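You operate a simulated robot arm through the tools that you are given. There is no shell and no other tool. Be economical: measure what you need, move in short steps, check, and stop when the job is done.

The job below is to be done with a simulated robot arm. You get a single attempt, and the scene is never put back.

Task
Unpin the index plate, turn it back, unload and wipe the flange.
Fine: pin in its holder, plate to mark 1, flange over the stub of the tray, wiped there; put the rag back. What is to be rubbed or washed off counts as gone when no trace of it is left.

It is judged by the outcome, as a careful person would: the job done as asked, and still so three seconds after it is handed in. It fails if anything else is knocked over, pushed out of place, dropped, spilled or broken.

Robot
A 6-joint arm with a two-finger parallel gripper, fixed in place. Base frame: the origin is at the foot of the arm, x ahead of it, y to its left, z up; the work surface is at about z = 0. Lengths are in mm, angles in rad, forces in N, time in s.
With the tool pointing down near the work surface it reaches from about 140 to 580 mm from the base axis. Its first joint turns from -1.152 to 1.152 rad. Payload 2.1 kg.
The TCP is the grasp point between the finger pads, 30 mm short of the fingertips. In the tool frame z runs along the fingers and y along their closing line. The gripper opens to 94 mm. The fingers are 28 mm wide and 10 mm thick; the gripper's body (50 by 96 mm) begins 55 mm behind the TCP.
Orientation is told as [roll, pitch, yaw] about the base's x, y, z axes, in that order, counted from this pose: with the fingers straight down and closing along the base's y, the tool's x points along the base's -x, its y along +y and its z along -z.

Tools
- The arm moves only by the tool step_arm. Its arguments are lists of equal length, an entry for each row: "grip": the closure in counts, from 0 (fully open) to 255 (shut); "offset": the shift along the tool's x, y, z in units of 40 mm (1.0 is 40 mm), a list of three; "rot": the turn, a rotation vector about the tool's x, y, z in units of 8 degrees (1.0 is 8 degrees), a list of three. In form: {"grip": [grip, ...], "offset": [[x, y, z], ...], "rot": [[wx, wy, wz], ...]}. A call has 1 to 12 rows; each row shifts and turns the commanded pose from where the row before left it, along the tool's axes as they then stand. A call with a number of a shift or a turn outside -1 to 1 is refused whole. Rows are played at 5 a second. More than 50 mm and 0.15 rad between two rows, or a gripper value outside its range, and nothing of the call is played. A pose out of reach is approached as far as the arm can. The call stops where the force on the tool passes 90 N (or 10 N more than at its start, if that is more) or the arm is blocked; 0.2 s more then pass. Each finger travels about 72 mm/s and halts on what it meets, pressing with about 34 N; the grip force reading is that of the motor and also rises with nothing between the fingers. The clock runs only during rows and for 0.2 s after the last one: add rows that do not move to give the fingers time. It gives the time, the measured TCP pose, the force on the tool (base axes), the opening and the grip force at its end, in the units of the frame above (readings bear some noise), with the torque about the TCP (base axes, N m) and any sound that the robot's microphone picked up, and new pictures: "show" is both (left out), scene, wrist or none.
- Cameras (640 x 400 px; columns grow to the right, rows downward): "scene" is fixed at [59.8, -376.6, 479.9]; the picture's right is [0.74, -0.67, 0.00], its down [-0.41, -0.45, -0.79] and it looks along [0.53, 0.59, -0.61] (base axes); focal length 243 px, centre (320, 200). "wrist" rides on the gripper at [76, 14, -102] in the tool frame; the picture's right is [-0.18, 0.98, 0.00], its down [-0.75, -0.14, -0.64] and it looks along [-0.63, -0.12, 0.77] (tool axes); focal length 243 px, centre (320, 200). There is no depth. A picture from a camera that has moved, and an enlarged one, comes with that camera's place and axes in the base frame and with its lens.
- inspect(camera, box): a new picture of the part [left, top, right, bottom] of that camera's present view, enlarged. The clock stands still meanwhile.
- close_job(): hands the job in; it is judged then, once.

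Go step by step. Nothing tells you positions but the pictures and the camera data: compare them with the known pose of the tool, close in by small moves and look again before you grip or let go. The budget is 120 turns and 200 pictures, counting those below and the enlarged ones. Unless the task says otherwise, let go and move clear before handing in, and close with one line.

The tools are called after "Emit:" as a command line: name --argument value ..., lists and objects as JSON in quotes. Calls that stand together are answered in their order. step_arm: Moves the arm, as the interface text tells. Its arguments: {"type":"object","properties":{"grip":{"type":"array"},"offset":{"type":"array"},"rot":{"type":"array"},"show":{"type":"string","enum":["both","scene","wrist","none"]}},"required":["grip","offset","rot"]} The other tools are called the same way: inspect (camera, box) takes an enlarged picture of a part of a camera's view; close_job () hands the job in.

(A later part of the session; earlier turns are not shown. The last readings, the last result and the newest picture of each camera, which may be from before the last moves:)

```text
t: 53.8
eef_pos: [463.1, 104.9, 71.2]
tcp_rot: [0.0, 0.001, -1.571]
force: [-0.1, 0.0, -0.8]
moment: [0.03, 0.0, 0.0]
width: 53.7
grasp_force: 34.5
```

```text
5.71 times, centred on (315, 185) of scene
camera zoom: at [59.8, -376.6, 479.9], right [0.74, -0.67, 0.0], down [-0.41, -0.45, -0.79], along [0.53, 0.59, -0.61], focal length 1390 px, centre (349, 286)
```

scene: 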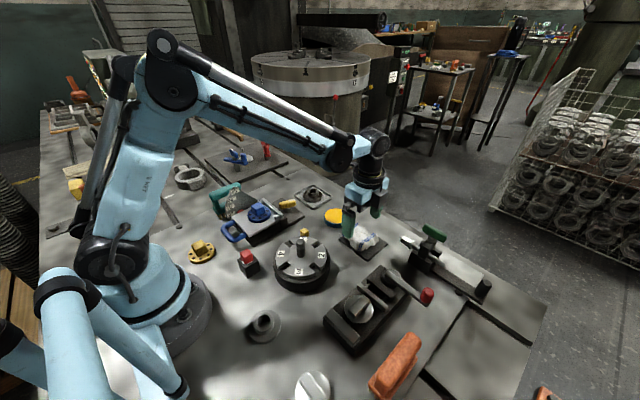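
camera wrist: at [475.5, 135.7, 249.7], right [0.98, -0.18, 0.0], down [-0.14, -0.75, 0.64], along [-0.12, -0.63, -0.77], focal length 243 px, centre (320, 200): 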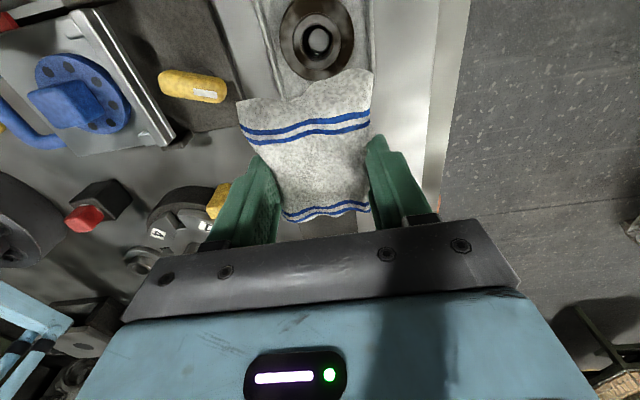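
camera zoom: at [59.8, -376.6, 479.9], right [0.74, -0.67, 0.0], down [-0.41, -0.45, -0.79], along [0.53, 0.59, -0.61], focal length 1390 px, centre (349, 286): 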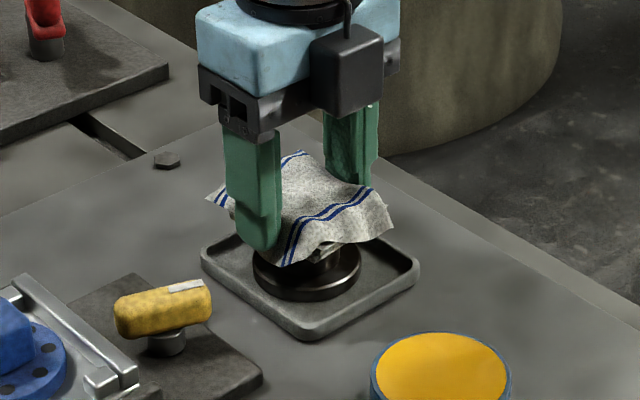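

Still no contact; continue down finely.

Emit:
step_arm --grip '[255, 255, 255, 255, 255]' --offset '[[0.05, 0.03, 0.04], [0, 0, 0.04], [0, 0, 0.04], [0, 0, 0.03], [0, 0, 0]]' --rot '[[0, 0, 0], [0, 0, 0], [0, 0, 0], [0, 0, 0], [0, 0, 0]]' --show "none"

```text
t: 55.0
eef_pos: [464.0, 107.8, 67.5]
tcp_rot: [0.001, 0.002, -1.57]
force: [-0.4, -0.1, -0.5]
moment: [0.02, -0.03, -0.01]
width: 53.9
grasp_force: 33.9
```

Emit:
step_arm --grip '[255, 255, 255, 255, 255]' --offset '[[0, 0, 0.04], [0, 0, 0.04], [0, 0, 0.04], [0, 0, 0.03], [0, 0, 0]]' --rot '[[0, 0, 0], [0, 0, 0], [0, 0, 0], [0, 0, 0], [0, 0, 0]]' --show "none"

Emit:
inspect --camera "scene" --box '[270, 150, 360, 220]'

```text
t: 56.2
eef_pos: [463.7, 108.2, 62.6]
tcp_rot: [0.002, 0.0, -1.571]
force: [-3.8, -3.9, 42.9]
moment: [-0.03, 0.07, 0.0]
width: 54.0
grasp_force: 33.9
```

```text
5.71 times, centred on (315, 185) of scene
camera zoom: at [59.6, -376.7, 479.9], right [0.74, -0.67, 0.0], down [-0.41, -0.45, -0.79], along [0.53, 0.59, -0.61], focal length 1390 px, centre (349, 286)
```

zoom: 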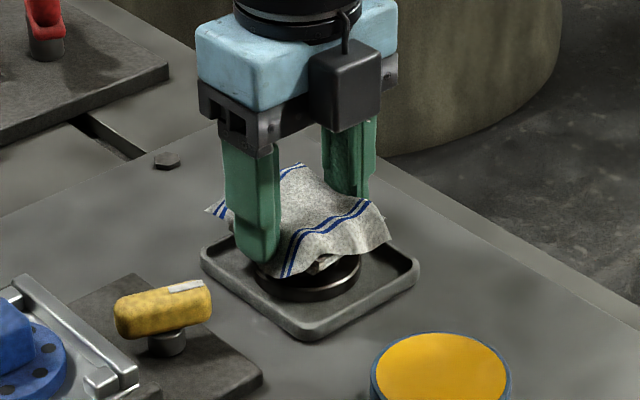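

Contact on the hub top. Ease off to a light pressure and rub in a small cross.

Emit:
step_arm --grip '[255, 255, 255, 255, 255, 255, 255, 255, 255, 255]' --offset '[[0, 0, -0.02], [0.2, 0, 0], [-0.2, 0, 0], [-0.2, 0, 0], [0.2, 0, 0], [0, 0.2, 0], [0, -0.2, 0], [0, -0.2, 0], [0, 0.2, 0], [0, 0, 0]]' --rot '[[0, 0, 0], [0, 0, 0], [0, 0, 0], [0, 0, 0], [0, 0, 0], [0, 0, 0], [0, 0, 0], [0, 0, 0], [0, 0, 0], [0, 0, 0]]' --show "none"

Emit:
step_arm --grip '[255, 255, 255, 255, 255]' --offset '[[0, 0, -1], [-0.8, 0, -0.5], [-0.8, 0, 0], [-0.3, 0, 0], [0, 0, 0]]' --rot '[[0, 0, 0], [0, 0, 0], [0, 0, 0], [0, 0, 0], [0, 0, 0]]' --show "none"

Emit:
inspect --camera "wrist" --box '[250, 0, 390, 100]'

Emit:
inspect --camera "scene" --box '[290, 175, 336, 215]'

```text
t: 58.4
eef_pos: [464.0, 108.4, 61.2]
tcp_rot: [0.001, 0.001, -1.57]
force: [-8.3, 2.7, 19.9]
moment: [-0.09, 0.17, -0.04]
width: 53.9
grasp_force: 33.6
```

```text
t: 59.6
eef_pos: [466.0, 32.2, 119.6]
tcp_rot: [0.001, 0.001, -1.572]
force: [-1.2, -1.0, 0.0]
moment: [0.0, 0.01, 0.0]
width: 54.1
grasp_force: 34.0
```

```text
4.00 times, centred on (320, 50) of wrist
camera zoom: at [479.6, 106.7, 222.3], right [0.98, -0.18, 0.0], down [-0.14, -0.75, 0.64], along [-0.12, -0.63, -0.77], focal length 970 px, centre (320, 800)
```

zoom: 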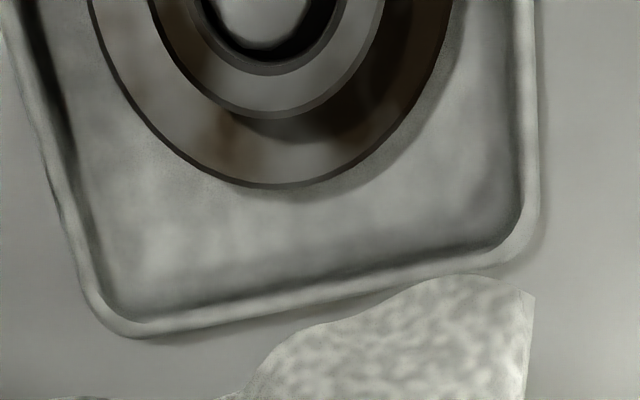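

```text
10.00 times, centred on (313, 195) of scene
camera zoom: at [59.8, -376.6, 479.9], right [0.74, -0.67, 0.0], down [-0.41, -0.45, -0.79], along [0.53, 0.59, -0.61], focal length 2433 px, centre (390, 250)
```

zoom: 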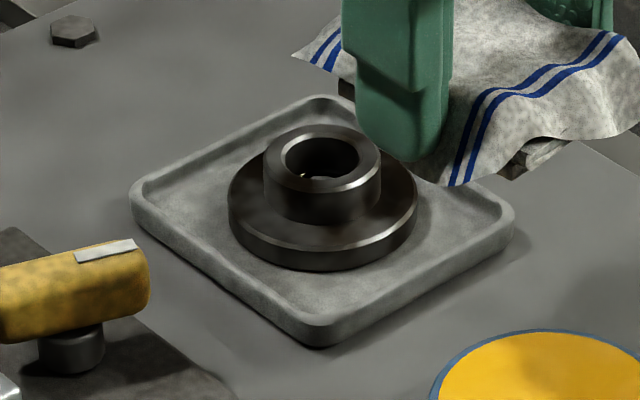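

I need the same view as before; back up to see the stains after this first rub.

Emit:
step_arm --grip '[255, 255, 255]' --offset '[[0.3, 0, -0.8], [0, 0, -0.4], [0, 0, 0]]' --rot '[[0, 0, 0], [0, 0, 0], [0, 0, 0]]' --show "none"

Emit:
inspect --camera "wrist" --box '[260, 0, 390, 100]'

```text
t: 60.4
eef_pos: [464.8, 45.1, 169.4]
tcp_rot: [0.0, 0.0, -1.571]
force: [0.7, 0.6, -0.1]
moment: [0.0, 0.03, -0.01]
width: 54.0
grasp_force: 34.4
```

```text
4.00 times, centred on (325, 50) of wrist
camera zoom: at [479.0, 119.9, 271.0], right [0.98, -0.18, 0.0], down [-0.14, -0.75, 0.64], along [-0.12, -0.63, -0.77], focal length 970 px, centre (300, 800)
```

zoom: 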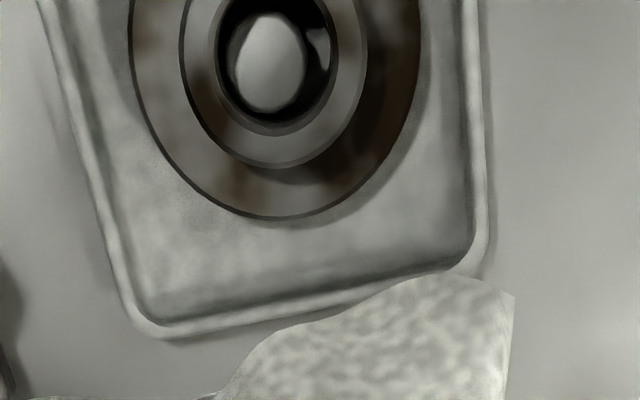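

Emit:
step_arm --grip '[255, 255]' --offset '[[0.4, 0, -0.3], [0, 0, 0]]' --rot '[[0, 0, 0], [0, 0, 0]]' --show "none"

Emit:
inspect --camera "wrist" --box '[270, 0, 380, 80]'

```text
t: 61.0
eef_pos: [464.7, 59.8, 180.6]
tcp_rot: [-0.001, 0.0, -1.572]
force: [0.0, -0.5, -0.6]
moment: [0.01, -0.02, 0.0]
width: 53.7
grasp_force: 34.0
```

```text
5.00 times, centred on (325, 40) of wrist
camera zoom: at [478.6, 135.4, 282.6], right [0.98, -0.18, 0.0], down [-0.14, -0.75, 0.64], along [-0.12, -0.63, -0.77], focal length 1213 px, centre (295, 1000)
```

zoom: 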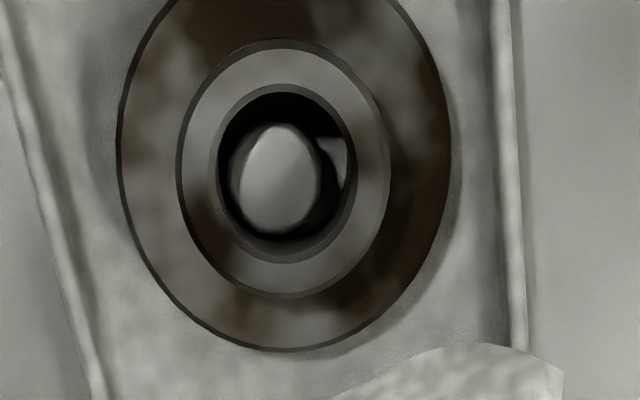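

The rub on the hub top left the disc stains, so the rag must reach the disc itself. I'll come down with the rag's free end beside the hub on the −y side.

Emit:
step_arm --grip '[255, 255, 255, 255, 255, 255]' --offset '[[-0.3, 0.16, 0], [0, 0, 0.9], [0, 0, 0.9], [0, 0, 0.9], [0, 0, 0.4], [0, 0, 0]]' --rot '[[0, 0, 0], [0, 0, 0], [0, 0, 0], [0, 0, 0], [0, 0, 0], [0, 0, 0]]' --show "wrist"

Emit:
inspect --camera "scene" --box '[285, 160, 365, 225]'

Emit:
inspect --camera "wrist" --box '[220, 0, 420, 150]'

```text
t: 62.4
eef_pos: [471.0, 48.8, 57.4]
tcp_rot: [0.0, 0.003, -1.571]
force: [-0.6, -0.9, -0.6]
moment: [0.0, 0.0, -0.02]
width: 54.2
grasp_force: 33.4
camera wrist: at [485.4, 124.1, 158.5], right [0.98, -0.18, 0.0], down [-0.14, -0.75, 0.64], along [-0.12, -0.63, -0.77], focal length 243 px, centre (320, 200)
```

wrist: 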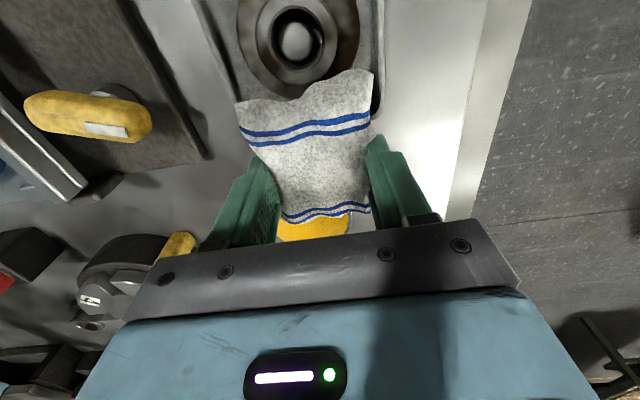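

```text
6.15 times, centred on (325, 192) of scene
camera zoom: at [59.8, -376.6, 479.9], right [0.74, -0.67, 0.0], down [-0.41, -0.45, -0.79], along [0.53, 0.59, -0.61], focal length 1497 px, centre (289, 246)
```

zoom: 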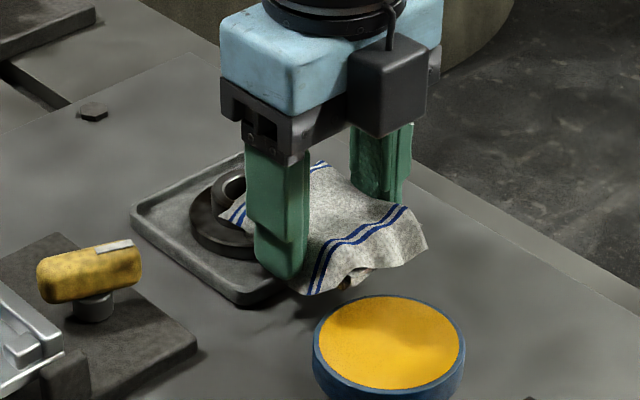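

```text
2.67 times, centred on (320, 75) of wrist
camera zoom: at [485.4, 124.1, 158.5], right [0.98, -0.18, 0.0], down [-0.14, -0.75, 0.64], along [-0.12, -0.63, -0.77], focal length 647 px, centre (320, 533)
```

zoom: 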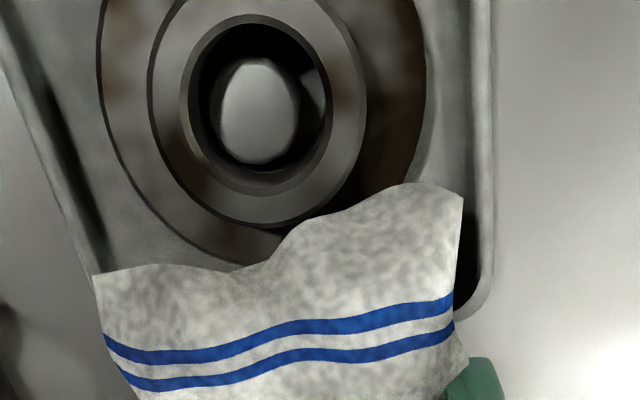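

The rag's end is over the disc near the hub. Lower until it touches.

Emit:
step_arm --grip '[255, 255, 255, 255, 255, 255]' --offset '[[0, 0, 0.1], [0, 0, 0.07], [0, 0, 0.05], [0, 0, 0.04], [0, 0, 0.04], [0, 0, 0]]' --rot '[[0, 0, 0], [0, 0, 0], [0, 0, 0], [0, 0, 0], [0, 0, 0], [0, 0, 0]]' --show "none"

Emit:
inspect --camera "wrist" --box '[220, 0, 420, 150]'

```text
t: 63.8
eef_pos: [471.0, 48.4, 47.9]
tcp_rot: [0.001, 0.001, -1.572]
force: [-1.9, 8.2, 67.5]
moment: [-1.09, 0.82, -0.05]
width: 54.1
grasp_force: 34.6
```

```text
2.67 times, centred on (320, 75) of wrist
camera zoom: at [485.9, 123.4, 148.9], right [0.98, -0.18, 0.0], down [-0.14, -0.76, 0.64], along [-0.12, -0.63, -0.77], focal length 647 px, centre (320, 533)
```

zoom: 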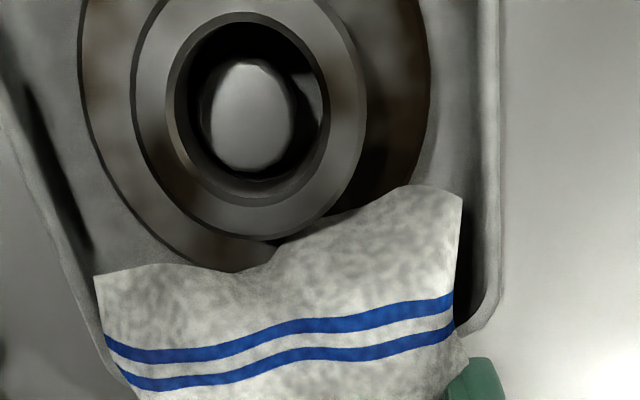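

67 N with an odd moment: the rag's other end may be touching the yellow tin. Lift at once and check.

Emit:
step_arm --grip '[255, 255, 255]' --offset '[[0, 0, -0.3], [0, 0, -0.5], [0, 0, 0]]' --rot '[[0, 0, 0], [0, 0, 0], [0, 0, 0]]' --show "none"

Emit:
inspect --camera "wrist" --box '[220, 0, 420, 120]'

Emit:
inspect --camera "scene" --box '[285, 150, 385, 240]'

```text
t: 64.6
eef_pos: [471.0, 48.4, 77.4]
tcp_rot: [0.003, 0.0, -1.573]
force: [0.6, 0.6, -0.5]
moment: [-0.01, 0.01, -0.02]
width: 54.2
grasp_force: 34.2
```

```text
3.20 times, centred on (320, 60) of wrist
camera zoom: at [485.3, 122.7, 179.3], right [0.98, -0.18, 0.0], down [-0.14, -0.75, 0.64], along [-0.12, -0.63, -0.77], focal length 776 px, centre (320, 648)
```

zoom: 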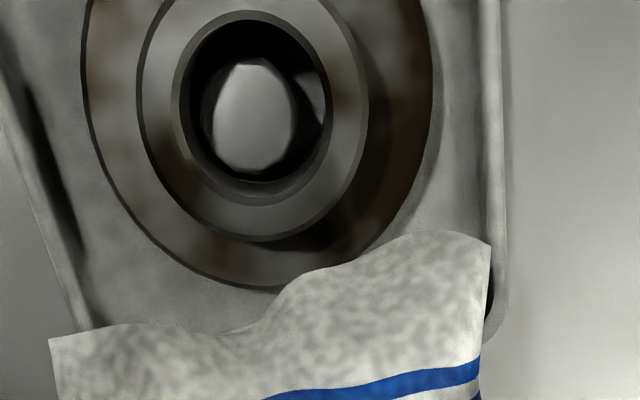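

```text
4.44 times, centred on (335, 195) of scene
camera zoom: at [59.8, -376.6, 479.9], right [0.74, -0.67, 0.0], down [-0.41, -0.45, -0.79], along [0.53, 0.59, -0.61], focal length 1081 px, centre (253, 222)
```

zoom: 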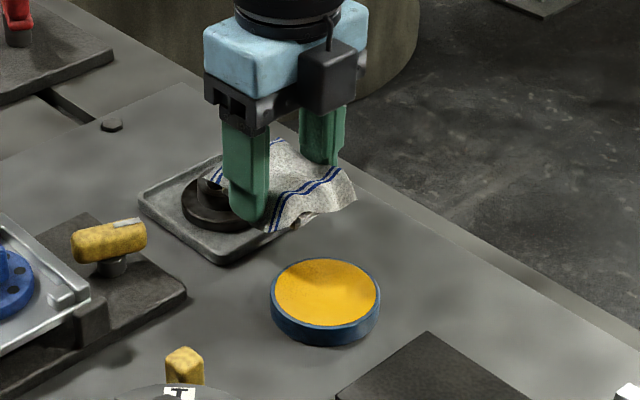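

Tin and tray are unmoved. Look closely at the rag's underside edge before choosing the approach.

Emit:
inspect --camera "scene" --box '[310, 175, 350, 205]'

```text
13.33 times, centred on (330, 190) of scene
camera zoom: at [59.8, -376.6, 479.9], right [0.74, -0.67, 0.0], down [-0.41, -0.45, -0.79], along [0.53, 0.59, -0.61], focal length 3244 px, centre (187, 333)
```

zoom: 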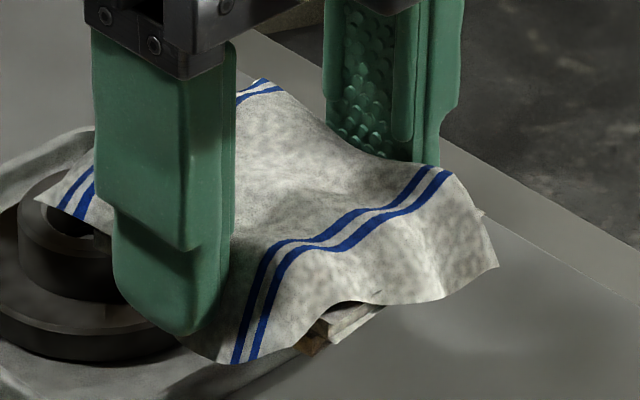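

The folded pad under the cloth is the wiping face, and it reaches close to the cloth's ends. I'll work from the +y side with yaw +90°, away from the tin: raise and turn first.

Emit:
step_arm --grip '[255, 255, 255, 255, 255, 255, 255, 255, 255, 255, 255, 255]' --offset '[[0, 0, -1], [0, 0, -0.6], [0, 0, 0], [0, 0, 0], [0, 0, 0], [0, 0, 0], [0, 0, 0], [0, 0, 0], [0, 0, 0], [0, 0, 0], [0, 0, 0], [0, 0, 0]]' --rot '[[0, 0, -0.9375], [0, 0, -0.9375], [0, 0, -0.9375], [0, 0, -0.9375], [0, 0, -0.9375], [0, 0, -0.9375], [0, 0, -0.9375], [0, 0, -0.9375], [0, 0, -0.9375], [0, 0, -0.9375], [0, 0, -0.9375], [0, 0, -0.9375]]' --show "none"

Emit:
step_arm --grip '[255, 255, 255, 255, 255, 255, 255, 255, 255, 255, 255, 255]' --offset '[[0, 0.6, 0], [0, 0.6, 0], [0, 0.6, 0], [0, 0.6, 0], [0, 0, 0], [0, 0, 0], [0, 0, 0], [0, 0, 0], [0, 0, 0], [0, 0, 0], [0, 0, 0], [0, 0, 0]]' --rot '[[0, 0, -0.9375], [0, 0, -0.9375], [0, 0, -0.9375], [0, 0, -0.9375], [0, 0, -0.9375], [0, 0, -0.9375], [0, 0, -0.9375], [0, 0, -0.9375], [0, 0, -0.9375], [0, 0, -0.9375], [0, 0, -0.9375], [0, 0, -0.9375]]' --show "both"

```text
t: 67.2
eef_pos: [471.6, 47.7, 141.6]
tcp_rot: [0.002, -0.001, 0.001]
force: [0.7, 0.3, -0.2]
moment: [-0.02, 0.01, -0.01]
width: 54.0
grasp_force: 33.9
```

```text
t: 69.8
eef_pos: [451.9, 142.1, 141.8]
tcp_rot: [-0.001, -0.001, 1.574]
force: [-1.2, 0.2, -0.6]
moment: [0.01, 0.03, 0.01]
width: 54.1
grasp_force: 34.5
camera wrist: at [438.5, 64.2, 243.2], right [-0.98, 0.18, 0.0], down [0.14, 0.75, 0.64], along [0.12, 0.63, -0.77], focal length 243 px, centre (320, 200)
```

scene: 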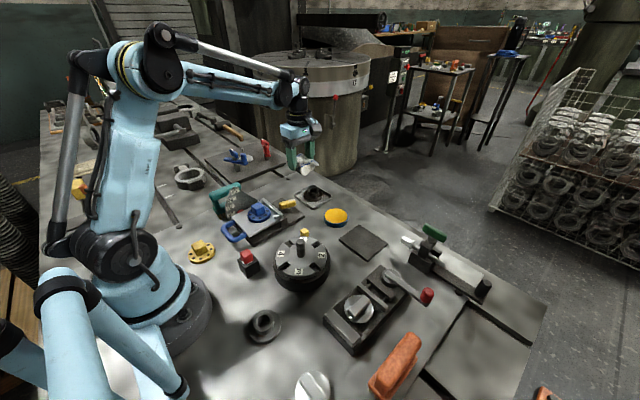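
wrist: 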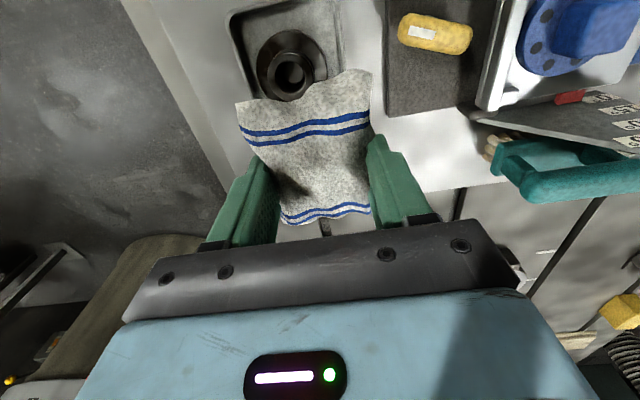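

Positioned over the tray from the +y side. I'll move to (470,158), lower, and tilt the tool 16° so the pad's leading edge dips toward the disc.

Emit:
step_arm --grip '[255, 255, 255, 255, 255, 255]' --offset '[[-0.4, -0.45, 0], [0, 0, 0.8], [0, 0, 0.75], [0, 0, 0], [0, 0, 0], [0, 0, 0]]' --rot '[[0, 0, 0], [0, 0, 0], [0, 0, 0], [0, -1, 0], [0, -1, 0], [0, 0, 0]]' --show "wrist"

Emit:
inspect --camera "scene" --box '[270, 140, 350, 215]'

Emit:
inspect --camera "wrist" --box '[220, 0, 420, 130]'

```text
t: 71.2
eef_pos: [471.4, 157.2, 80.1]
tcp_rot: [-0.002, -0.284, 1.569]
force: [-0.5, -0.1, -0.9]
moment: [0.01, 0.02, -0.01]
width: 53.9
grasp_force: 34.1
camera wrist: at [456.8, 54.6, 156.4], right [-0.98, 0.18, 0.05], down [0.14, 0.55, 0.83], along [0.12, 0.82, -0.56], focal length 243 px, centre (320, 200)
```

wrist: 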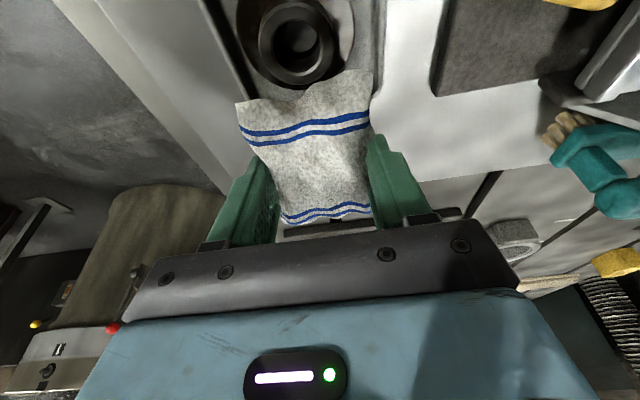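

```text
5.33 times, centred on (310, 178) of scene
camera zoom: at [59.8, -376.6, 479.9], right [0.74, -0.67, 0.0], down [-0.41, -0.45, -0.79], along [0.53, 0.59, -0.61], focal length 1297 px, centre (373, 320)
```

zoom: 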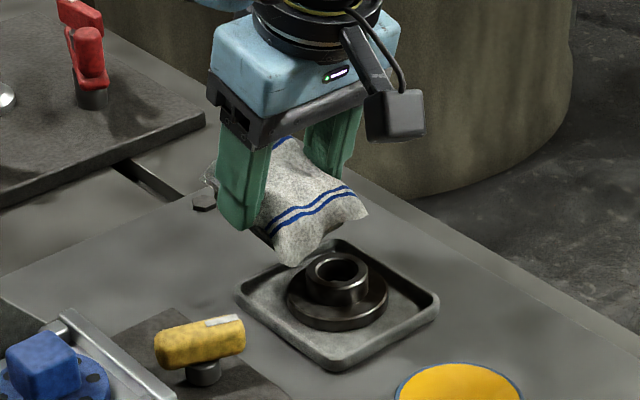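

```text
3.08 times, centred on (320, 65) of wrist
camera zoom: at [456.8, 54.6, 156.4], right [-0.98, 0.18, 0.05], down [0.14, 0.55, 0.83], along [0.12, 0.82, -0.56], focal length 746 px, centre (320, 615)
```

zoom: 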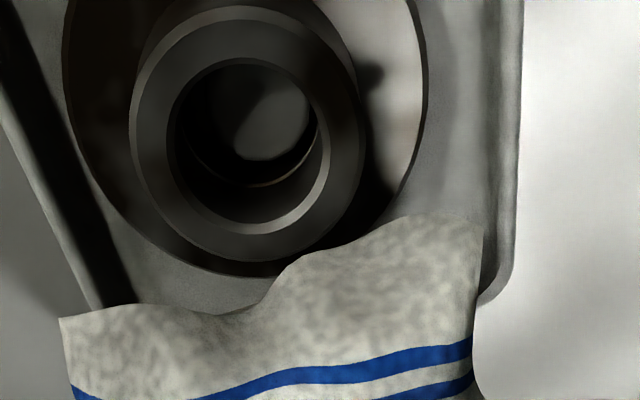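

Descend so the pad's leading edge nears the disc rim, then finely to contact.

Emit:
step_arm --grip '[255, 255, 255, 255, 255, 255]' --offset '[[0.09, 0, 0.3], [0.055, 0, 0.19], [0.014, 0, 0.048], [0.014, 0, 0.048], [0.014, 0, 0.048], [0, 0, 0]]' --rot '[[0, 0, 0], [0, 0, 0], [0, 0, 0], [0, 0, 0], [0, 0, 0], [0, 0, 0]]' --show "none"

Emit:
inspect --camera "scene" --box '[290, 160, 340, 210]'

```text
t: 72.6
eef_pos: [470.3, 158.5, 53.8]
tcp_rot: [-0.001, -0.285, 1.572]
force: [-3.5, 5.4, 50.2]
moment: [-1.11, 0.38, -0.1]
width: 54.2
grasp_force: 34.3
```

```text
8.00 times, centred on (315, 185) of scene
camera zoom: at [59.6, -376.7, 479.9], right [0.74, -0.67, 0.0], down [-0.41, -0.45, -0.79], along [0.53, 0.59, -0.61], focal length 1946 px, centre (360, 320)
```

zoom: 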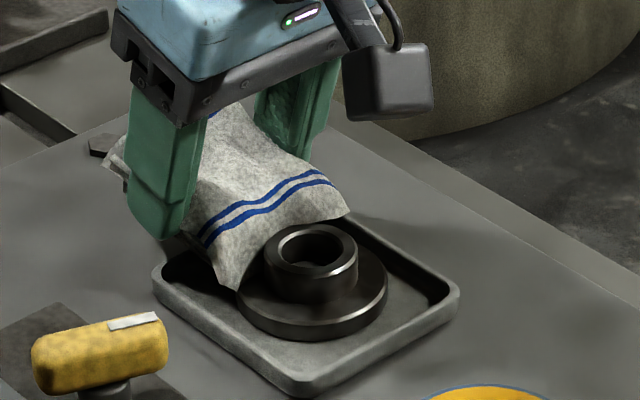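

Contact on the disc near its edge (moment confirms the leading edge). Ease off slightly and rub along x, stepping in toward the hub.

Emit:
step_arm --grip '[255, 255, 255, 255, 255, 255, 255, 255, 255, 255, 255, 255]' --offset '[[-0.008, 0, -0.025], [0, 0.25, 0], [0, -0.25, 0], [0, -0.25, 0], [0, 0.25, 0], [0.06, 0, -0.017], [0, 0.25, 0], [0, -0.25, 0], [0, -0.25, 0], [0, 0.25, 0], [-0.2, 0, 0.057], [0, 0, 0]]' --rot '[[0, 0, 0], [0, 0, 0], [0, 0, 0], [0, 0, 0], [0, 0, 0], [0, 0, 0], [0, 0, 0], [0, 0, 0], [0, 0, 0], [0, 0, 0], [0, 0, 0], [0, 0, 0]]' --show "none"

Emit:
inspect --camera "scene" --box '[290, 160, 340, 210]'

Emit:
inspect --camera "wrist" --box '[220, 0, 420, 130]'

```text
t: 75.2
eef_pos: [470.8, 158.1, 53.1]
tcp_rot: [-0.001, -0.274, 1.567]
force: [11.8, -17.0, 43.4]
moment: [-1.82, -0.19, 0.46]
width: 54.1
grasp_force: 34.1
```

```text
8.00 times, centred on (315, 185) of scene
camera zoom: at [59.6, -376.7, 479.9], right [0.74, -0.67, 0.0], down [-0.41, -0.45, -0.79], along [0.53, 0.59, -0.61], focal length 1946 px, centre (360, 320)
```

zoom: 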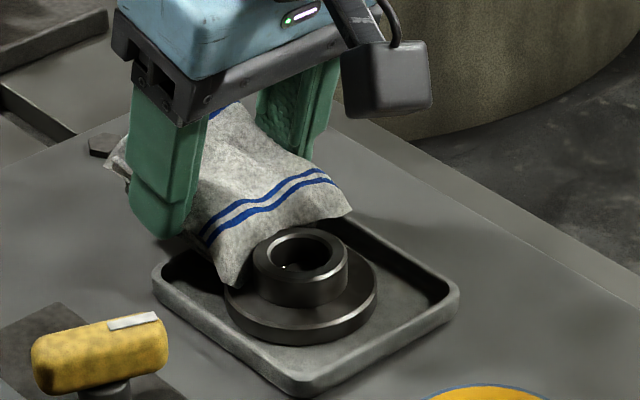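

```text
3.08 times, centred on (320, 65) of wrist
camera zoom: at [456.2, 56.5, 130.9], right [-0.98, 0.18, 0.05], down [0.14, 0.55, 0.82], along [0.12, 0.81, -0.57], focal length 746 px, centre (320, 615)
```

zoom: 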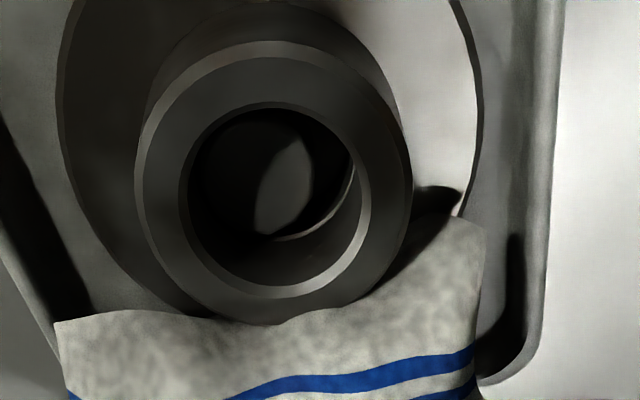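

The disc looks cleaner. Back off and up to inspect.

Emit:
step_arm --grip '[255, 255, 255, 255]' --offset '[[-0.14, 0, -0.48], [-0.4, 0, -0.6], [-0.2, 0, -0.7], [0, 0, 0]]' --rot '[[0, 0, 0], [0, 0.5, 0], [0, 0.5, 0], [0, 0, 0]]' --show "none"

Emit:
inspect --camera "scene" --box '[290, 175, 336, 215]'

Emit:
inspect --camera "wrist" --box '[240, 0, 400, 90]'

```text
t: 76.2
eef_pos: [469.2, 173.4, 129.9]
tcp_rot: [0.0, -0.138, 1.571]
force: [-0.9, -0.8, -1.3]
moment: [-0.02, 0.01, -0.04]
width: 54.3
grasp_force: 33.7
```

```text
10.00 times, centred on (313, 195) of scene
camera zoom: at [59.8, -376.6, 479.9], right [0.74, -0.67, 0.0], down [-0.41, -0.45, -0.79], along [0.53, 0.59, -0.61], focal length 2433 px, centre (390, 250)
```

zoom: 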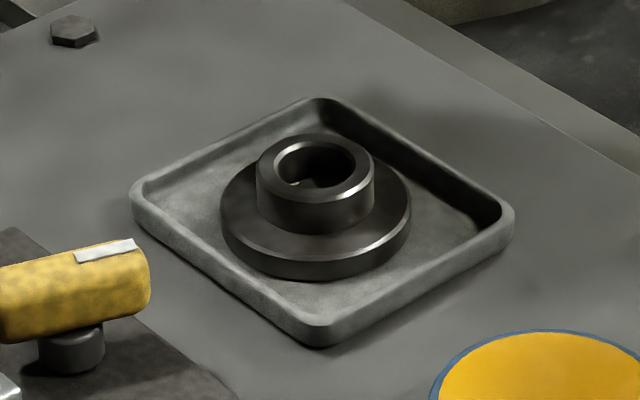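

```text
4.00 times, centred on (320, 45) of wrist
camera zoom: at [454.9, 82.7, 220.3], right [-0.98, 0.18, 0.03], down [0.14, 0.66, 0.74], along [0.12, 0.73, -0.67], focal length 970 px, centre (320, 820)
```

zoom: 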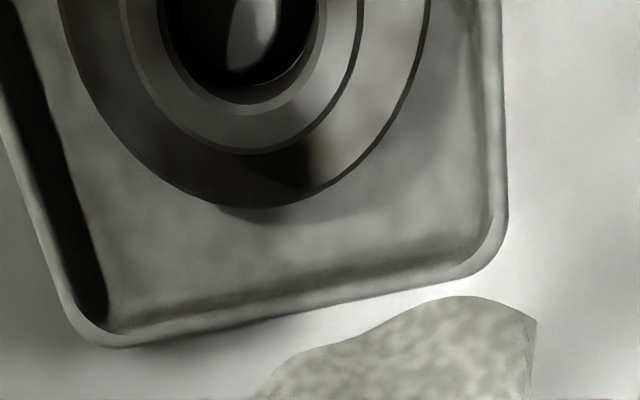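

The stains have largely gone. Get a fuller view of the flange from higher up.

Emit:
step_arm --grip '[255, 255, 255, 255]' --offset '[[0, 0, -0.9], [0.2, 0, -0.6], [0.2, 0, 0], [0, 0, 0]]' --rot '[[0, 0.5, 0], [0, 0.5, 0], [0, 0, 0], [0, 0, 0]]' --show "none"

Emit:
inspect --camera "wrist" --box '[250, 0, 390, 90]'

```text
t: 77.2
eef_pos: [471.5, 151.0, 190.0]
tcp_rot: [0.001, -0.004, 1.572]
force: [-0.4, 0.4, -0.6]
moment: [0.01, 0.01, -0.02]
width: 53.8
grasp_force: 34.4
```

```text
4.44 times, centred on (320, 45) of wrist
camera zoom: at [456.3, 73.0, 291.3], right [-0.98, 0.18, 0.0], down [0.14, 0.75, 0.64], along [0.12, 0.63, -0.77], focal length 1078 px, centre (320, 889)
```

zoom: 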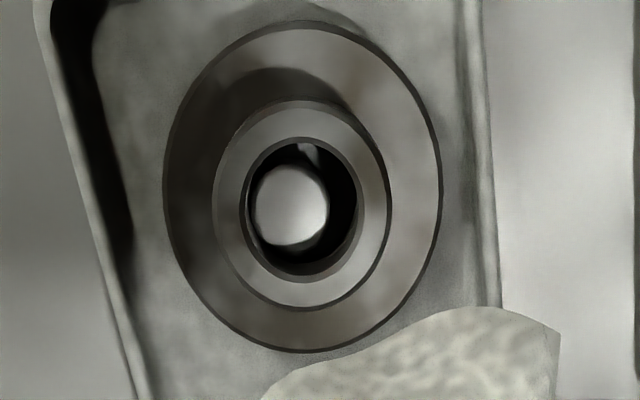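

Only a faint tint remains. Go back for another round of rubbing in the same way.

Emit:
step_arm --grip '[255, 255, 255, 255, 255, 255, 255, 255, 255, 255]' --offset '[[-0.16, 0.06, 0.9], [0, 0, 0.9], [0, 0, 0.9], [0, 0, 0], [0, 0, 0], [0.09, 0, 0.3], [0.065, 0, 0.23], [0.014, 0, 0.048], [0.014, 0, 0.048], [0, 0, 0]]' --rot '[[0, 0, 0], [0, 0, 0], [0, 0, 0], [0, -1, 0], [0, -1, 0], [0, 0, 0], [0, 0, 0], [0, 0, 0], [0, 0, 0], [0, 0, 0]]' --show "none"

```text
t: 79.4
eef_pos: [467.6, 158.2, 56.7]
tcp_rot: [0.0, -0.281, 1.571]
force: [0.7, 1.1, -0.9]
moment: [0.01, 0.01, 0.01]
width: 54.0
grasp_force: 34.1
```

Emit:
step_arm --grip '[255, 255, 255, 255, 255, 255, 255, 255, 255, 255, 255, 255]' --offset '[[0.02, 0, 0.07], [0, 0.3, 0], [0, -0.3, 0], [0, -0.3, 0], [0, 0.3, 0], [0, 0.3, 0], [0, -0.3, 0], [0, -0.3, 0], [0, 0.3, 0], [0, 0.3, 0], [0, -0.3, 0], [0, 0, 0]]' --rot '[[0, 0, 0], [0, 0, 0], [0, 0, 0], [0, 0, 0], [0, 0, 0], [0, 0, 0], [0, 0, 0], [0, 0, 0], [0, 0, 0], [0, 0, 0], [0, 0, 0], [0, 0, 0]]' --show "none"

Emit:
inspect --camera "scene" --box '[290, 160, 340, 210]'

```text
t: 82.0
eef_pos: [467.1, 157.7, 53.8]
tcp_rot: [0.004, -0.28, 1.57]
force: [-21.3, -1.8, 55.2]
moment: [-1.54, 0.44, -0.63]
width: 54.3
grasp_force: 33.7
```

```text
8.00 times, centred on (315, 185) of scene
camera zoom: at [59.6, -376.7, 479.9], right [0.74, -0.67, 0.0], down [-0.41, -0.45, -0.79], along [0.53, 0.59, -0.61], focal length 1946 px, centre (360, 320)
```

zoom: 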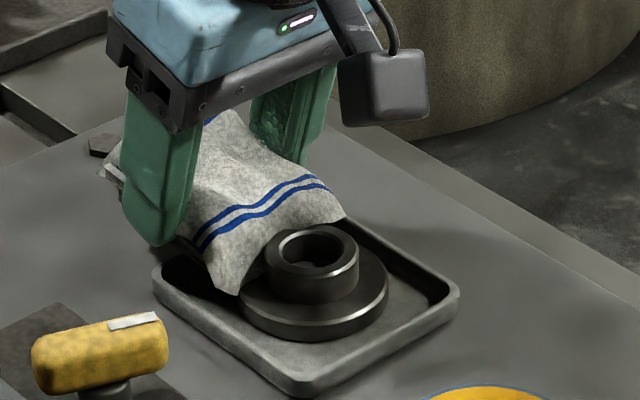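

Another set with slightly less pressure.

Emit:
step_arm --grip '[255, 255, 255, 255, 255, 255, 255, 255, 255, 255, 255, 255]' --offset '[[0.05, 0, -0.03], [0, 0.3, 0], [0, -0.3, 0], [0, -0.3, 0], [0, 0.3, 0], [-0.15, 0, 0.043], [0.15, 0, -0.043], [0, 0.3, 0], [0, -0.3, 0], [0, -0.3, 0], [0, 0.3, 0], [0, 0, 0]]' --rot '[[0, 0, 0], [0, 0, 0], [0, 0, 0], [0, 0, 0], [0, 0, 0], [0, 0, 0], [0, 0, 0], [0, 0, 0], [0, 0, 0], [0, 0, 0], [0, 0, 0], [0, 0, 0]]' --show "none"

Emit:
step_arm --grip '[255, 255, 255, 255, 255, 255, 255]' --offset '[[-0.14, 0, -0.48], [-0.2, 0, -0.7], [0, 0, -0.9], [0, 0, -0.9], [0, 0, -0.6], [0.25, 0, 0], [0, 0, 0]]' --rot '[[0, 0, 0], [0, 0, 0], [0, 1, 0], [0, 1, 0], [0, 0, 0], [0, 0, 0], [0, 0, 0]]' --show "none"

Emit:
inspect --camera "wrist" --box '[250, 0, 390, 90]'

Emit:
inspect --camera "scene" --box '[290, 175, 336, 215]'

```text
t: 84.6
eef_pos: [468.7, 156.2, 53.3]
tcp_rot: [-0.003, -0.285, 1.573]
force: [12.5, 20.6, 8.8]
moment: [0.28, -0.34, 0.48]
width: 53.9
grasp_force: 34.2
```

```text
t: 86.2
eef_pos: [468.3, 129.9, 196.5]
tcp_rot: [0.0, -0.001, 1.569]
force: [0.5, -1.2, -0.2]
moment: [-0.02, 0.03, -0.03]
width: 54.1
grasp_force: 34.0
```

```text
4.44 times, centred on (320, 45) of wrist
camera zoom: at [453.8, 52.3, 298.2], right [-0.98, 0.18, 0.0], down [0.14, 0.75, 0.64], along [0.12, 0.63, -0.77], focal length 1078 px, centre (320, 889)
```

zoom: 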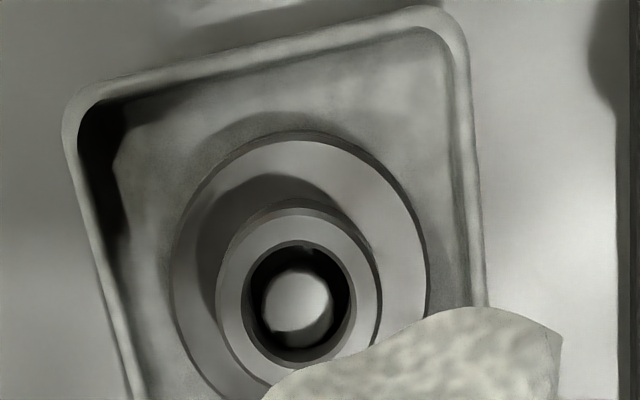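

```text
10.00 times, centred on (313, 195) of scene
camera zoom: at [59.8, -376.6, 479.9], right [0.74, -0.67, 0.0], down [-0.41, -0.45, -0.79], along [0.53, 0.59, -0.61], focal length 2433 px, centre (390, 250)
```

zoom: 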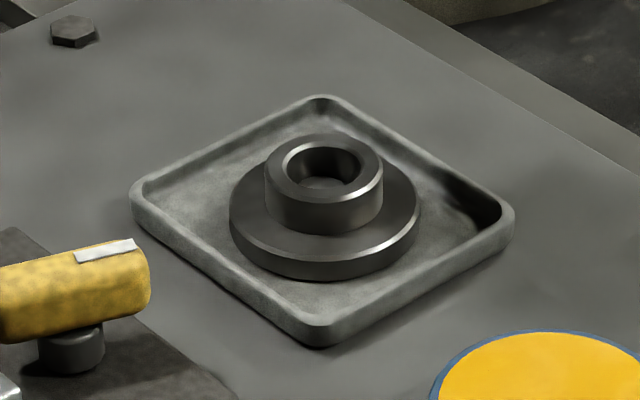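

It looks clean now, but one more round makes sure no trace remains.

Emit:
step_arm --grip '[255, 255, 255, 255, 255, 255, 255, 255, 255, 255]' --offset '[[-0.71, 0, 0], [0, 0, 0.95], [0, 0, 0.95], [0, 0, 0.95], [0, 0, 0], [0, 0, 0], [0.09, 0, 0.3], [0.065, 0, 0.23], [0.03, 0, 0.1], [0, 0, 0]]' --rot '[[0, 0, 0], [0, 0, 0], [0, 0, 0], [0, 0, 0], [0, -1, 0], [0, -1, 0], [0, 0, 0], [0, 0, 0], [0, 0, 0], [0, 0, 0]]' --show "none"

Emit:
step_arm --grip '[255, 255, 255, 255, 255, 255, 255, 255, 255, 255, 255, 255]' --offset '[[0.014, 0, 0.048], [0, 0.3, 0], [0, -0.3, 0], [0, -0.3, 0], [0, 0.3, 0], [0, 0.3, 0], [0, -0.3, 0], [0, -0.3, 0], [0, 0.3, 0], [0.05, 0, 0], [-0.05, 0, 0], [0, 0, 0]]' --rot '[[0, 0, 0], [0, 0, 0], [0, 0, 0], [0, 0, 0], [0, 0, 0], [0, 0, 0], [0, 0, 0], [0, 0, 0], [0, 0, 0], [0, 0, 0], [0, 0, 0], [0, 0, 0]]' --show "none"

```text
t: 88.4
eef_pos: [468.3, 157.6, 56.4]
tcp_rot: [-0.001, -0.279, 1.573]
force: [0.6, -0.5, -0.3]
moment: [0.0, 0.02, -0.04]
width: 53.9
grasp_force: 34.3
```

```text
t: 91.0
eef_pos: [466.8, 159.2, 54.7]
tcp_rot: [0.0, -0.278, 1.571]
force: [0.7, 0.2, 0.8]
moment: [0.0, -0.01, 0.0]
width: 54.1
grasp_force: 34.3
```

Contact was barely made; press a little lower and rub again.

Emit:
step_arm --grip '[255, 255, 255, 255, 255, 255, 255, 255, 255, 255, 255, 255]' --offset '[[0.014, 0, 0.048], [0, 0.3, 0], [0, -0.3, 0], [0, -0.3, 0], [0, 0.3, 0], [0, 0.3, 0], [0, -0.3, 0], [0, -0.3, 0], [0, 0.3, 0], [0, 0.3, 0], [0, -0.3, 0], [0, 0, 0]]' --rot '[[0, 0, 0], [0, 0, 0], [0, 0, 0], [0, 0, 0], [0, 0, 0], [0, 0, 0], [0, 0, 0], [0, 0, 0], [0, 0, 0], [0, 0, 0], [0, 0, 0], [0, 0, 0]]' --show "none"

Emit:
step_arm --grip '[255, 255, 255, 255, 255, 255, 255]' --offset '[[-0.14, 0, -0.48], [-0.2, 0, -0.7], [0, 0, -0.9], [0, 0, -0.9], [0, 0, -0.6], [0, 0, 0], [0, 0, 0]]' --rot '[[0, 0, 0], [0, 0, 0], [0, 1, 0], [0, 1, 0], [0, 0, 0], [0, 0, 0], [0, 0, 0]]' --show "none"

Emit:
inspect --camera "wrist" --box '[250, 0, 390, 90]'

Emit:
inspect --camera "scene" --box '[280, 155, 346, 215]'

```text
t: 93.6
eef_pos: [465.3, 159.6, 52.0]
tcp_rot: [0.006, -0.28, 1.57]
force: [-21.4, -1.5, 45.1]
moment: [-1.32, 0.38, -0.69]
width: 54.3
grasp_force: 34.0
```

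```text
t: 95.2
eef_pos: [467.3, 144.6, 195.4]
tcp_rot: [-0.001, -0.002, 1.57]
force: [0.3, -0.6, -0.9]
moment: [-0.03, 0.01, 0.03]
width: 54.1
grasp_force: 34.4
```

```text
4.44 times, centred on (320, 45) of wrist
camera zoom: at [452.7, 66.7, 297.0], right [-0.98, 0.18, 0.0], down [0.14, 0.75, 0.64], along [0.12, 0.63, -0.77], focal length 1078 px, centre (320, 889)
```

zoom: 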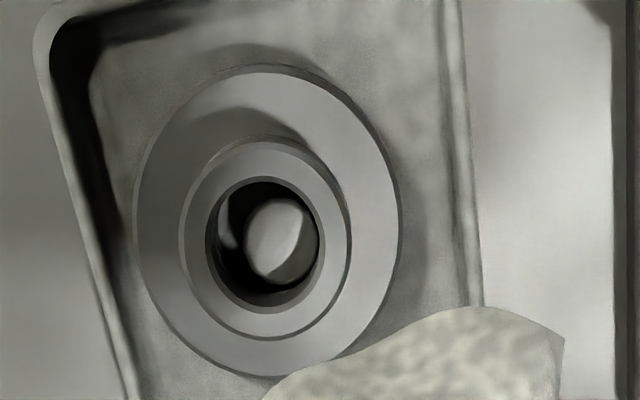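

```text
6.67 times, centred on (313, 185) of scene
camera zoom: at [59.8, -376.6, 479.9], right [0.74, -0.67, 0.0], down [-0.41, -0.45, -0.79], along [0.53, 0.59, -0.61], focal length 1622 px, centre (367, 300)
```

zoom: 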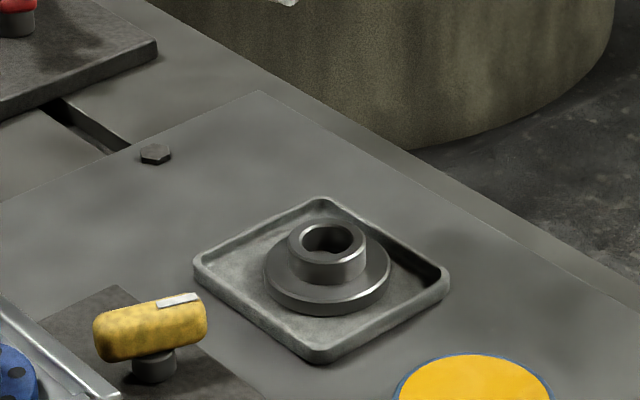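

Now an even clean grey. One last round for certainty, at the pressure that worked.

Emit:
step_arm --grip '[255, 255, 255, 255, 255, 255, 255, 255, 255, 255]' --offset '[[-0.35, 0, 0], [0, 0, 0.93], [0, 0, 0.93], [0, 0, 0.95], [0, 0, 0], [0, 0, 0], [0.09, 0, 0.3], [0.065, 0, 0.23], [0.04, 0, 0.14], [0, 0, 0]]' --rot '[[0, 0, 0], [0, 0, 0], [0, 0, 0], [0, 0, 0], [0, -1, 0], [0, -1, 0], [0, 0, 0], [0, 0, 0], [0, 0, 0], [0, 0, 0]]' --show "none"

Emit:
step_arm --grip '[255, 255, 255, 255, 255, 255, 255, 255, 255, 255, 255, 255]' --offset '[[0.016, 0, 0.055], [0, 0.3, 0], [0, -0.3, 0], [0, -0.3, 0], [0, 0.3, 0], [0, 0.3, 0], [0, -0.3, 0], [0, -0.3, 0], [0, 0.3, 0], [0, 0.3, 0], [0, -0.3, 0], [0, 0, 0]]' --rot '[[0, 0, 0], [0, 0, 0], [0, 0, 0], [0, 0, 0], [0, 0, 0], [0, 0, 0], [0, 0, 0], [0, 0, 0], [0, 0, 0], [0, 0, 0], [0, 0, 0], [0, 0, 0]]' --show "none"

Emit:
step_arm --grip '[255, 255, 255, 255, 255, 255, 255]' --offset '[[-0.14, 0, -0.48], [-0.2, 0, -0.7], [0, 0, -0.9], [0, 0, -0.9], [0, 0, -0.6], [0, 0, 0], [0, 0, 0]]' --rot '[[0, 0, 0], [0, 0, 0], [0, 1, 0], [0, 1, 0], [0, 0, 0], [0, 0, 0], [0, 0, 0]]' --show "none"

Emit:
inspect --camera "wrist" --box '[250, 0, 390, 90]'

```text
t: 97.4
eef_pos: [469.0, 156.7, 55.6]
tcp_rot: [0.001, -0.281, 1.57]
force: [0.3, -0.8, 0.1]
moment: [-0.03, 0.0, 0.01]
width: 53.8
grasp_force: 34.0
```

```text
t: 100.0
eef_pos: [467.8, 157.0, 53.5]
tcp_rot: [0.001, -0.282, 1.571]
force: [-8.5, 2.1, 20.5]
moment: [-0.51, 0.24, -0.21]
width: 54.4
grasp_force: 34.1
```

```text
t: 101.6
eef_pos: [466.6, 143.8, 197.1]
tcp_rot: [-0.003, -0.003, 1.57]
force: [-0.1, 0.4, -0.7]
moment: [-0.01, 0.0, 0.03]
width: 54.3
grasp_force: 34.1
```

```text
4.44 times, centred on (320, 45) of wrist
camera zoom: at [452.5, 65.9, 298.5], right [-0.98, 0.18, 0.0], down [0.14, 0.75, 0.64], along [0.12, 0.63, -0.77], focal length 1078 px, centre (320, 889)
```

zoom: 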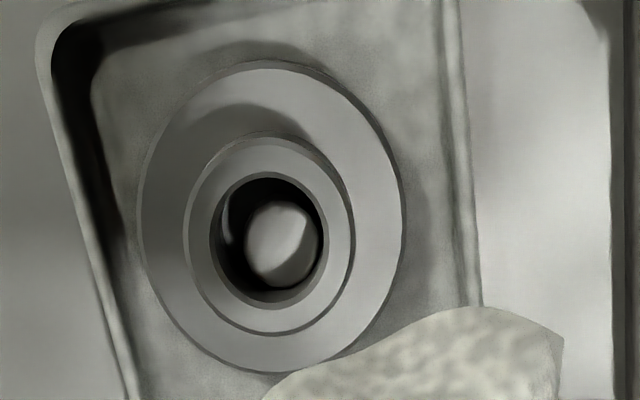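

The flange is evenly clean. Now carry the rag back to its tile and restore yaw −90°.

Emit:
step_arm --grip '[255, 255, 255, 255, 255, 255, 255, 255, 255, 255, 255]' --offset '[[0.93, 0.107, 0], [0.93, 0.107, 0], [0.93, 0.107, 0], [0.93, 0.107, 0], [0.93, 0.107, 0], [0.93, 0.107, 0], [0.93, 0.107, 0], [0, 0, 0.7], [0, 0, 0.5], [0, 0, 0], [0, 0, 0]]' --rot '[[0, 0, 0], [0, 0, 0], [0, 0, 0], [0, 0, 0], [0, 0, 0], [0, 0, 0], [0, 0, 0], [0, 0, 0.9375], [0, 0, 0.9375], [0, 0, 0.9375], [0, 0, 0.9375]]' --show "none"

Emit:
step_arm --grip '[255, 255, 255, 255, 255, 255, 255, 255, 255, 255]' --offset '[[0, 0, 0], [0, 0, 0], [0, 0, 0], [0, 0, 0], [0, 0, 0], [0, 0, 0], [0, 0, 0], [0, 0, 0], [0, 0, 0], [0, 0, 0]]' --rot '[[0, 0, 0.9375], [0, 0, 0.9375], [0, 0, 0.9375], [0, 0, 0.9375], [0, 0, 0.9375], [0, 0, 0.9375], [0, 0, 0.9375], [0, 0, 0.9375], [0, 0, 0.9375], [0, 0, 0.9375]]' --show "none"

Emit:
step_arm --grip '[255, 255, 255, 255, 255, 255, 255, 255, 255, 255, 255]' --offset '[[0, 0, 0], [0, 0, 0], [0, 0, 0], [0, 0, 0], [0, 0, 0], [0, 0, 0], [0, 0, 0], [0, 0, 0], [0, 0, 0], [0, 0, 0], [0, 0, 0]]' --rot '[[0, 0, 0.9375], [0, 0, 0.9375], [0, 0, 0.9375], [0, 0, 0.9375], [0, 0, 0.9375], [0, 0, 0.9375], [0, 0, 0.9375], [0, 0, 0.9375], [0, 0, 0.9375], [0, 0, 0.9375], [0, 0, 0]]' --show "both"

```text
t: 104.0
eef_pos: [438.2, -119.5, 148.4]
tcp_rot: [0.0, -0.002, 1.045]
force: [1.4, 0.1, -1.4]
moment: [0.04, 0.06, -0.02]
width: 54.2
grasp_force: 33.6
```

```text
t: 106.2
eef_pos: [437.9, -117.8, 148.1]
tcp_rot: [0.001, -0.001, -0.266]
force: [-0.4, 0.0, -0.9]
moment: [0.0, 0.01, 0.01]
width: 54.0
grasp_force: 34.4
```

```text
t: 108.6
eef_pos: [437.3, -118.9, 149.0]
tcp_rot: [0.001, 0.001, -1.574]
force: [0.1, 0.5, -0.2]
moment: [0.0, 0.02, 0.0]
width: 54.1
grasp_force: 33.9
camera wrist: at [452.3, -43.1, 249.5], right [0.98, -0.19, 0.0], down [-0.14, -0.75, 0.64], along [-0.12, -0.63, -0.77], focal length 243 px, centre (320, 200)
```

scene: 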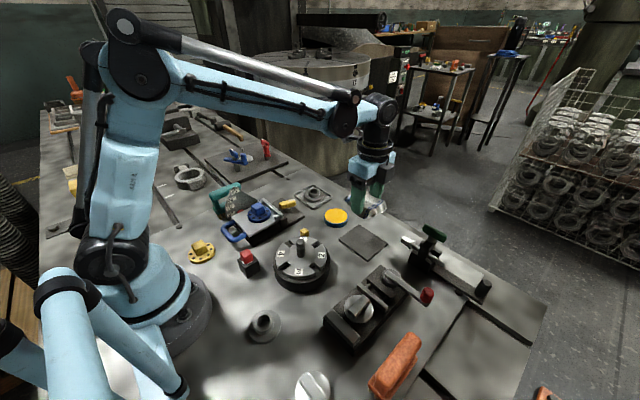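
wrist: 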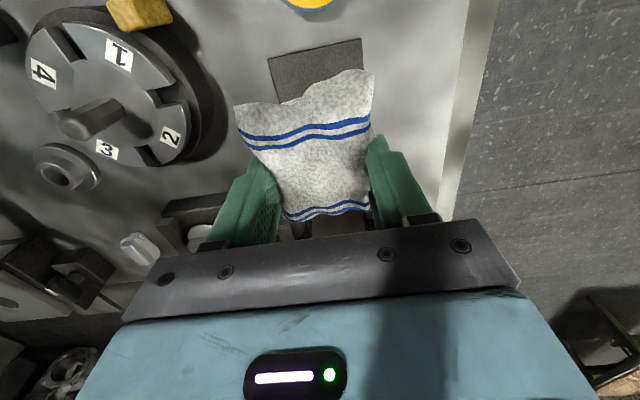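

Above the original spot. Lower onto the tile.

Emit:
step_arm --grip '[255, 255, 255, 255, 255]' --offset '[[0.03, 0, 0.9], [0, 0, 0.9], [0, 0, 0.6], [0, 0, 0.15], [0, 0, 0]]' --rot '[[0, 0, 0], [0, 0, 0], [0, 0, 0], [0, 0, 0], [0, 0, 0]]' --show "none"

Emit:
inspect --camera "scene" --box '[320, 190, 410, 270]'

Emit:
inspect --camera "wrist" --box '[220, 60, 420, 210]'

```text
t: 109.8
eef_pos: [436.9, -116.6, 43.1]
tcp_rot: [0.0, 0.0, -1.57]
force: [-0.4, 0.8, 0.1]
moment: [0.0, -0.02, 0.03]
width: 54.0
grasp_force: 33.7
```

```text
5.00 times, centred on (365, 230) of scene
camera zoom: at [59.8, -376.6, 479.9], right [0.74, -0.67, 0.0], down [-0.41, -0.45, -0.79], along [0.53, 0.59, -0.61], focal length 1216 px, centre (95, 50)
```

zoom: 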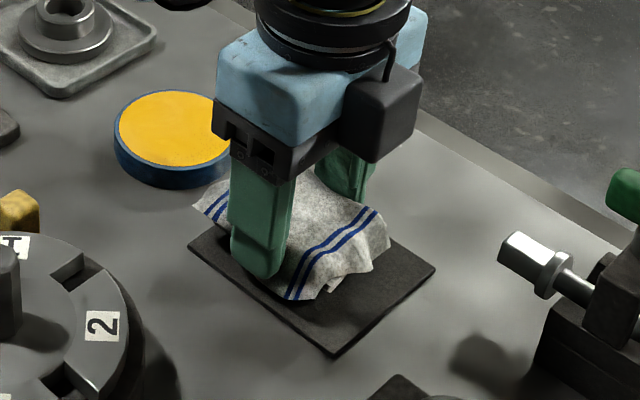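

```text
2.67 times, centred on (320, 135) of wrist
camera zoom: at [451.3, -41.2, 145.7], right [0.98, -0.18, 0.0], down [-0.14, -0.75, 0.64], along [-0.12, -0.63, -0.77], focal length 647 px, centre (320, 373)
```

zoom: 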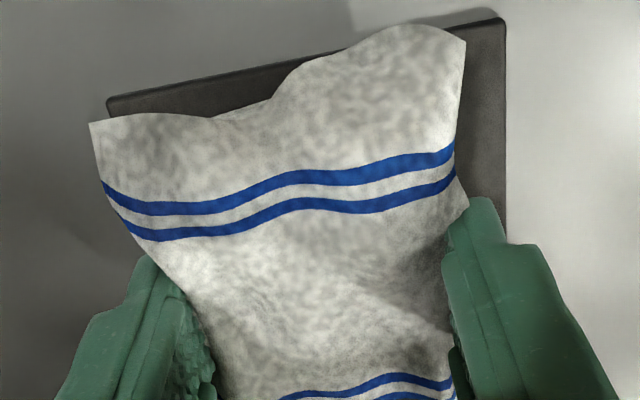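

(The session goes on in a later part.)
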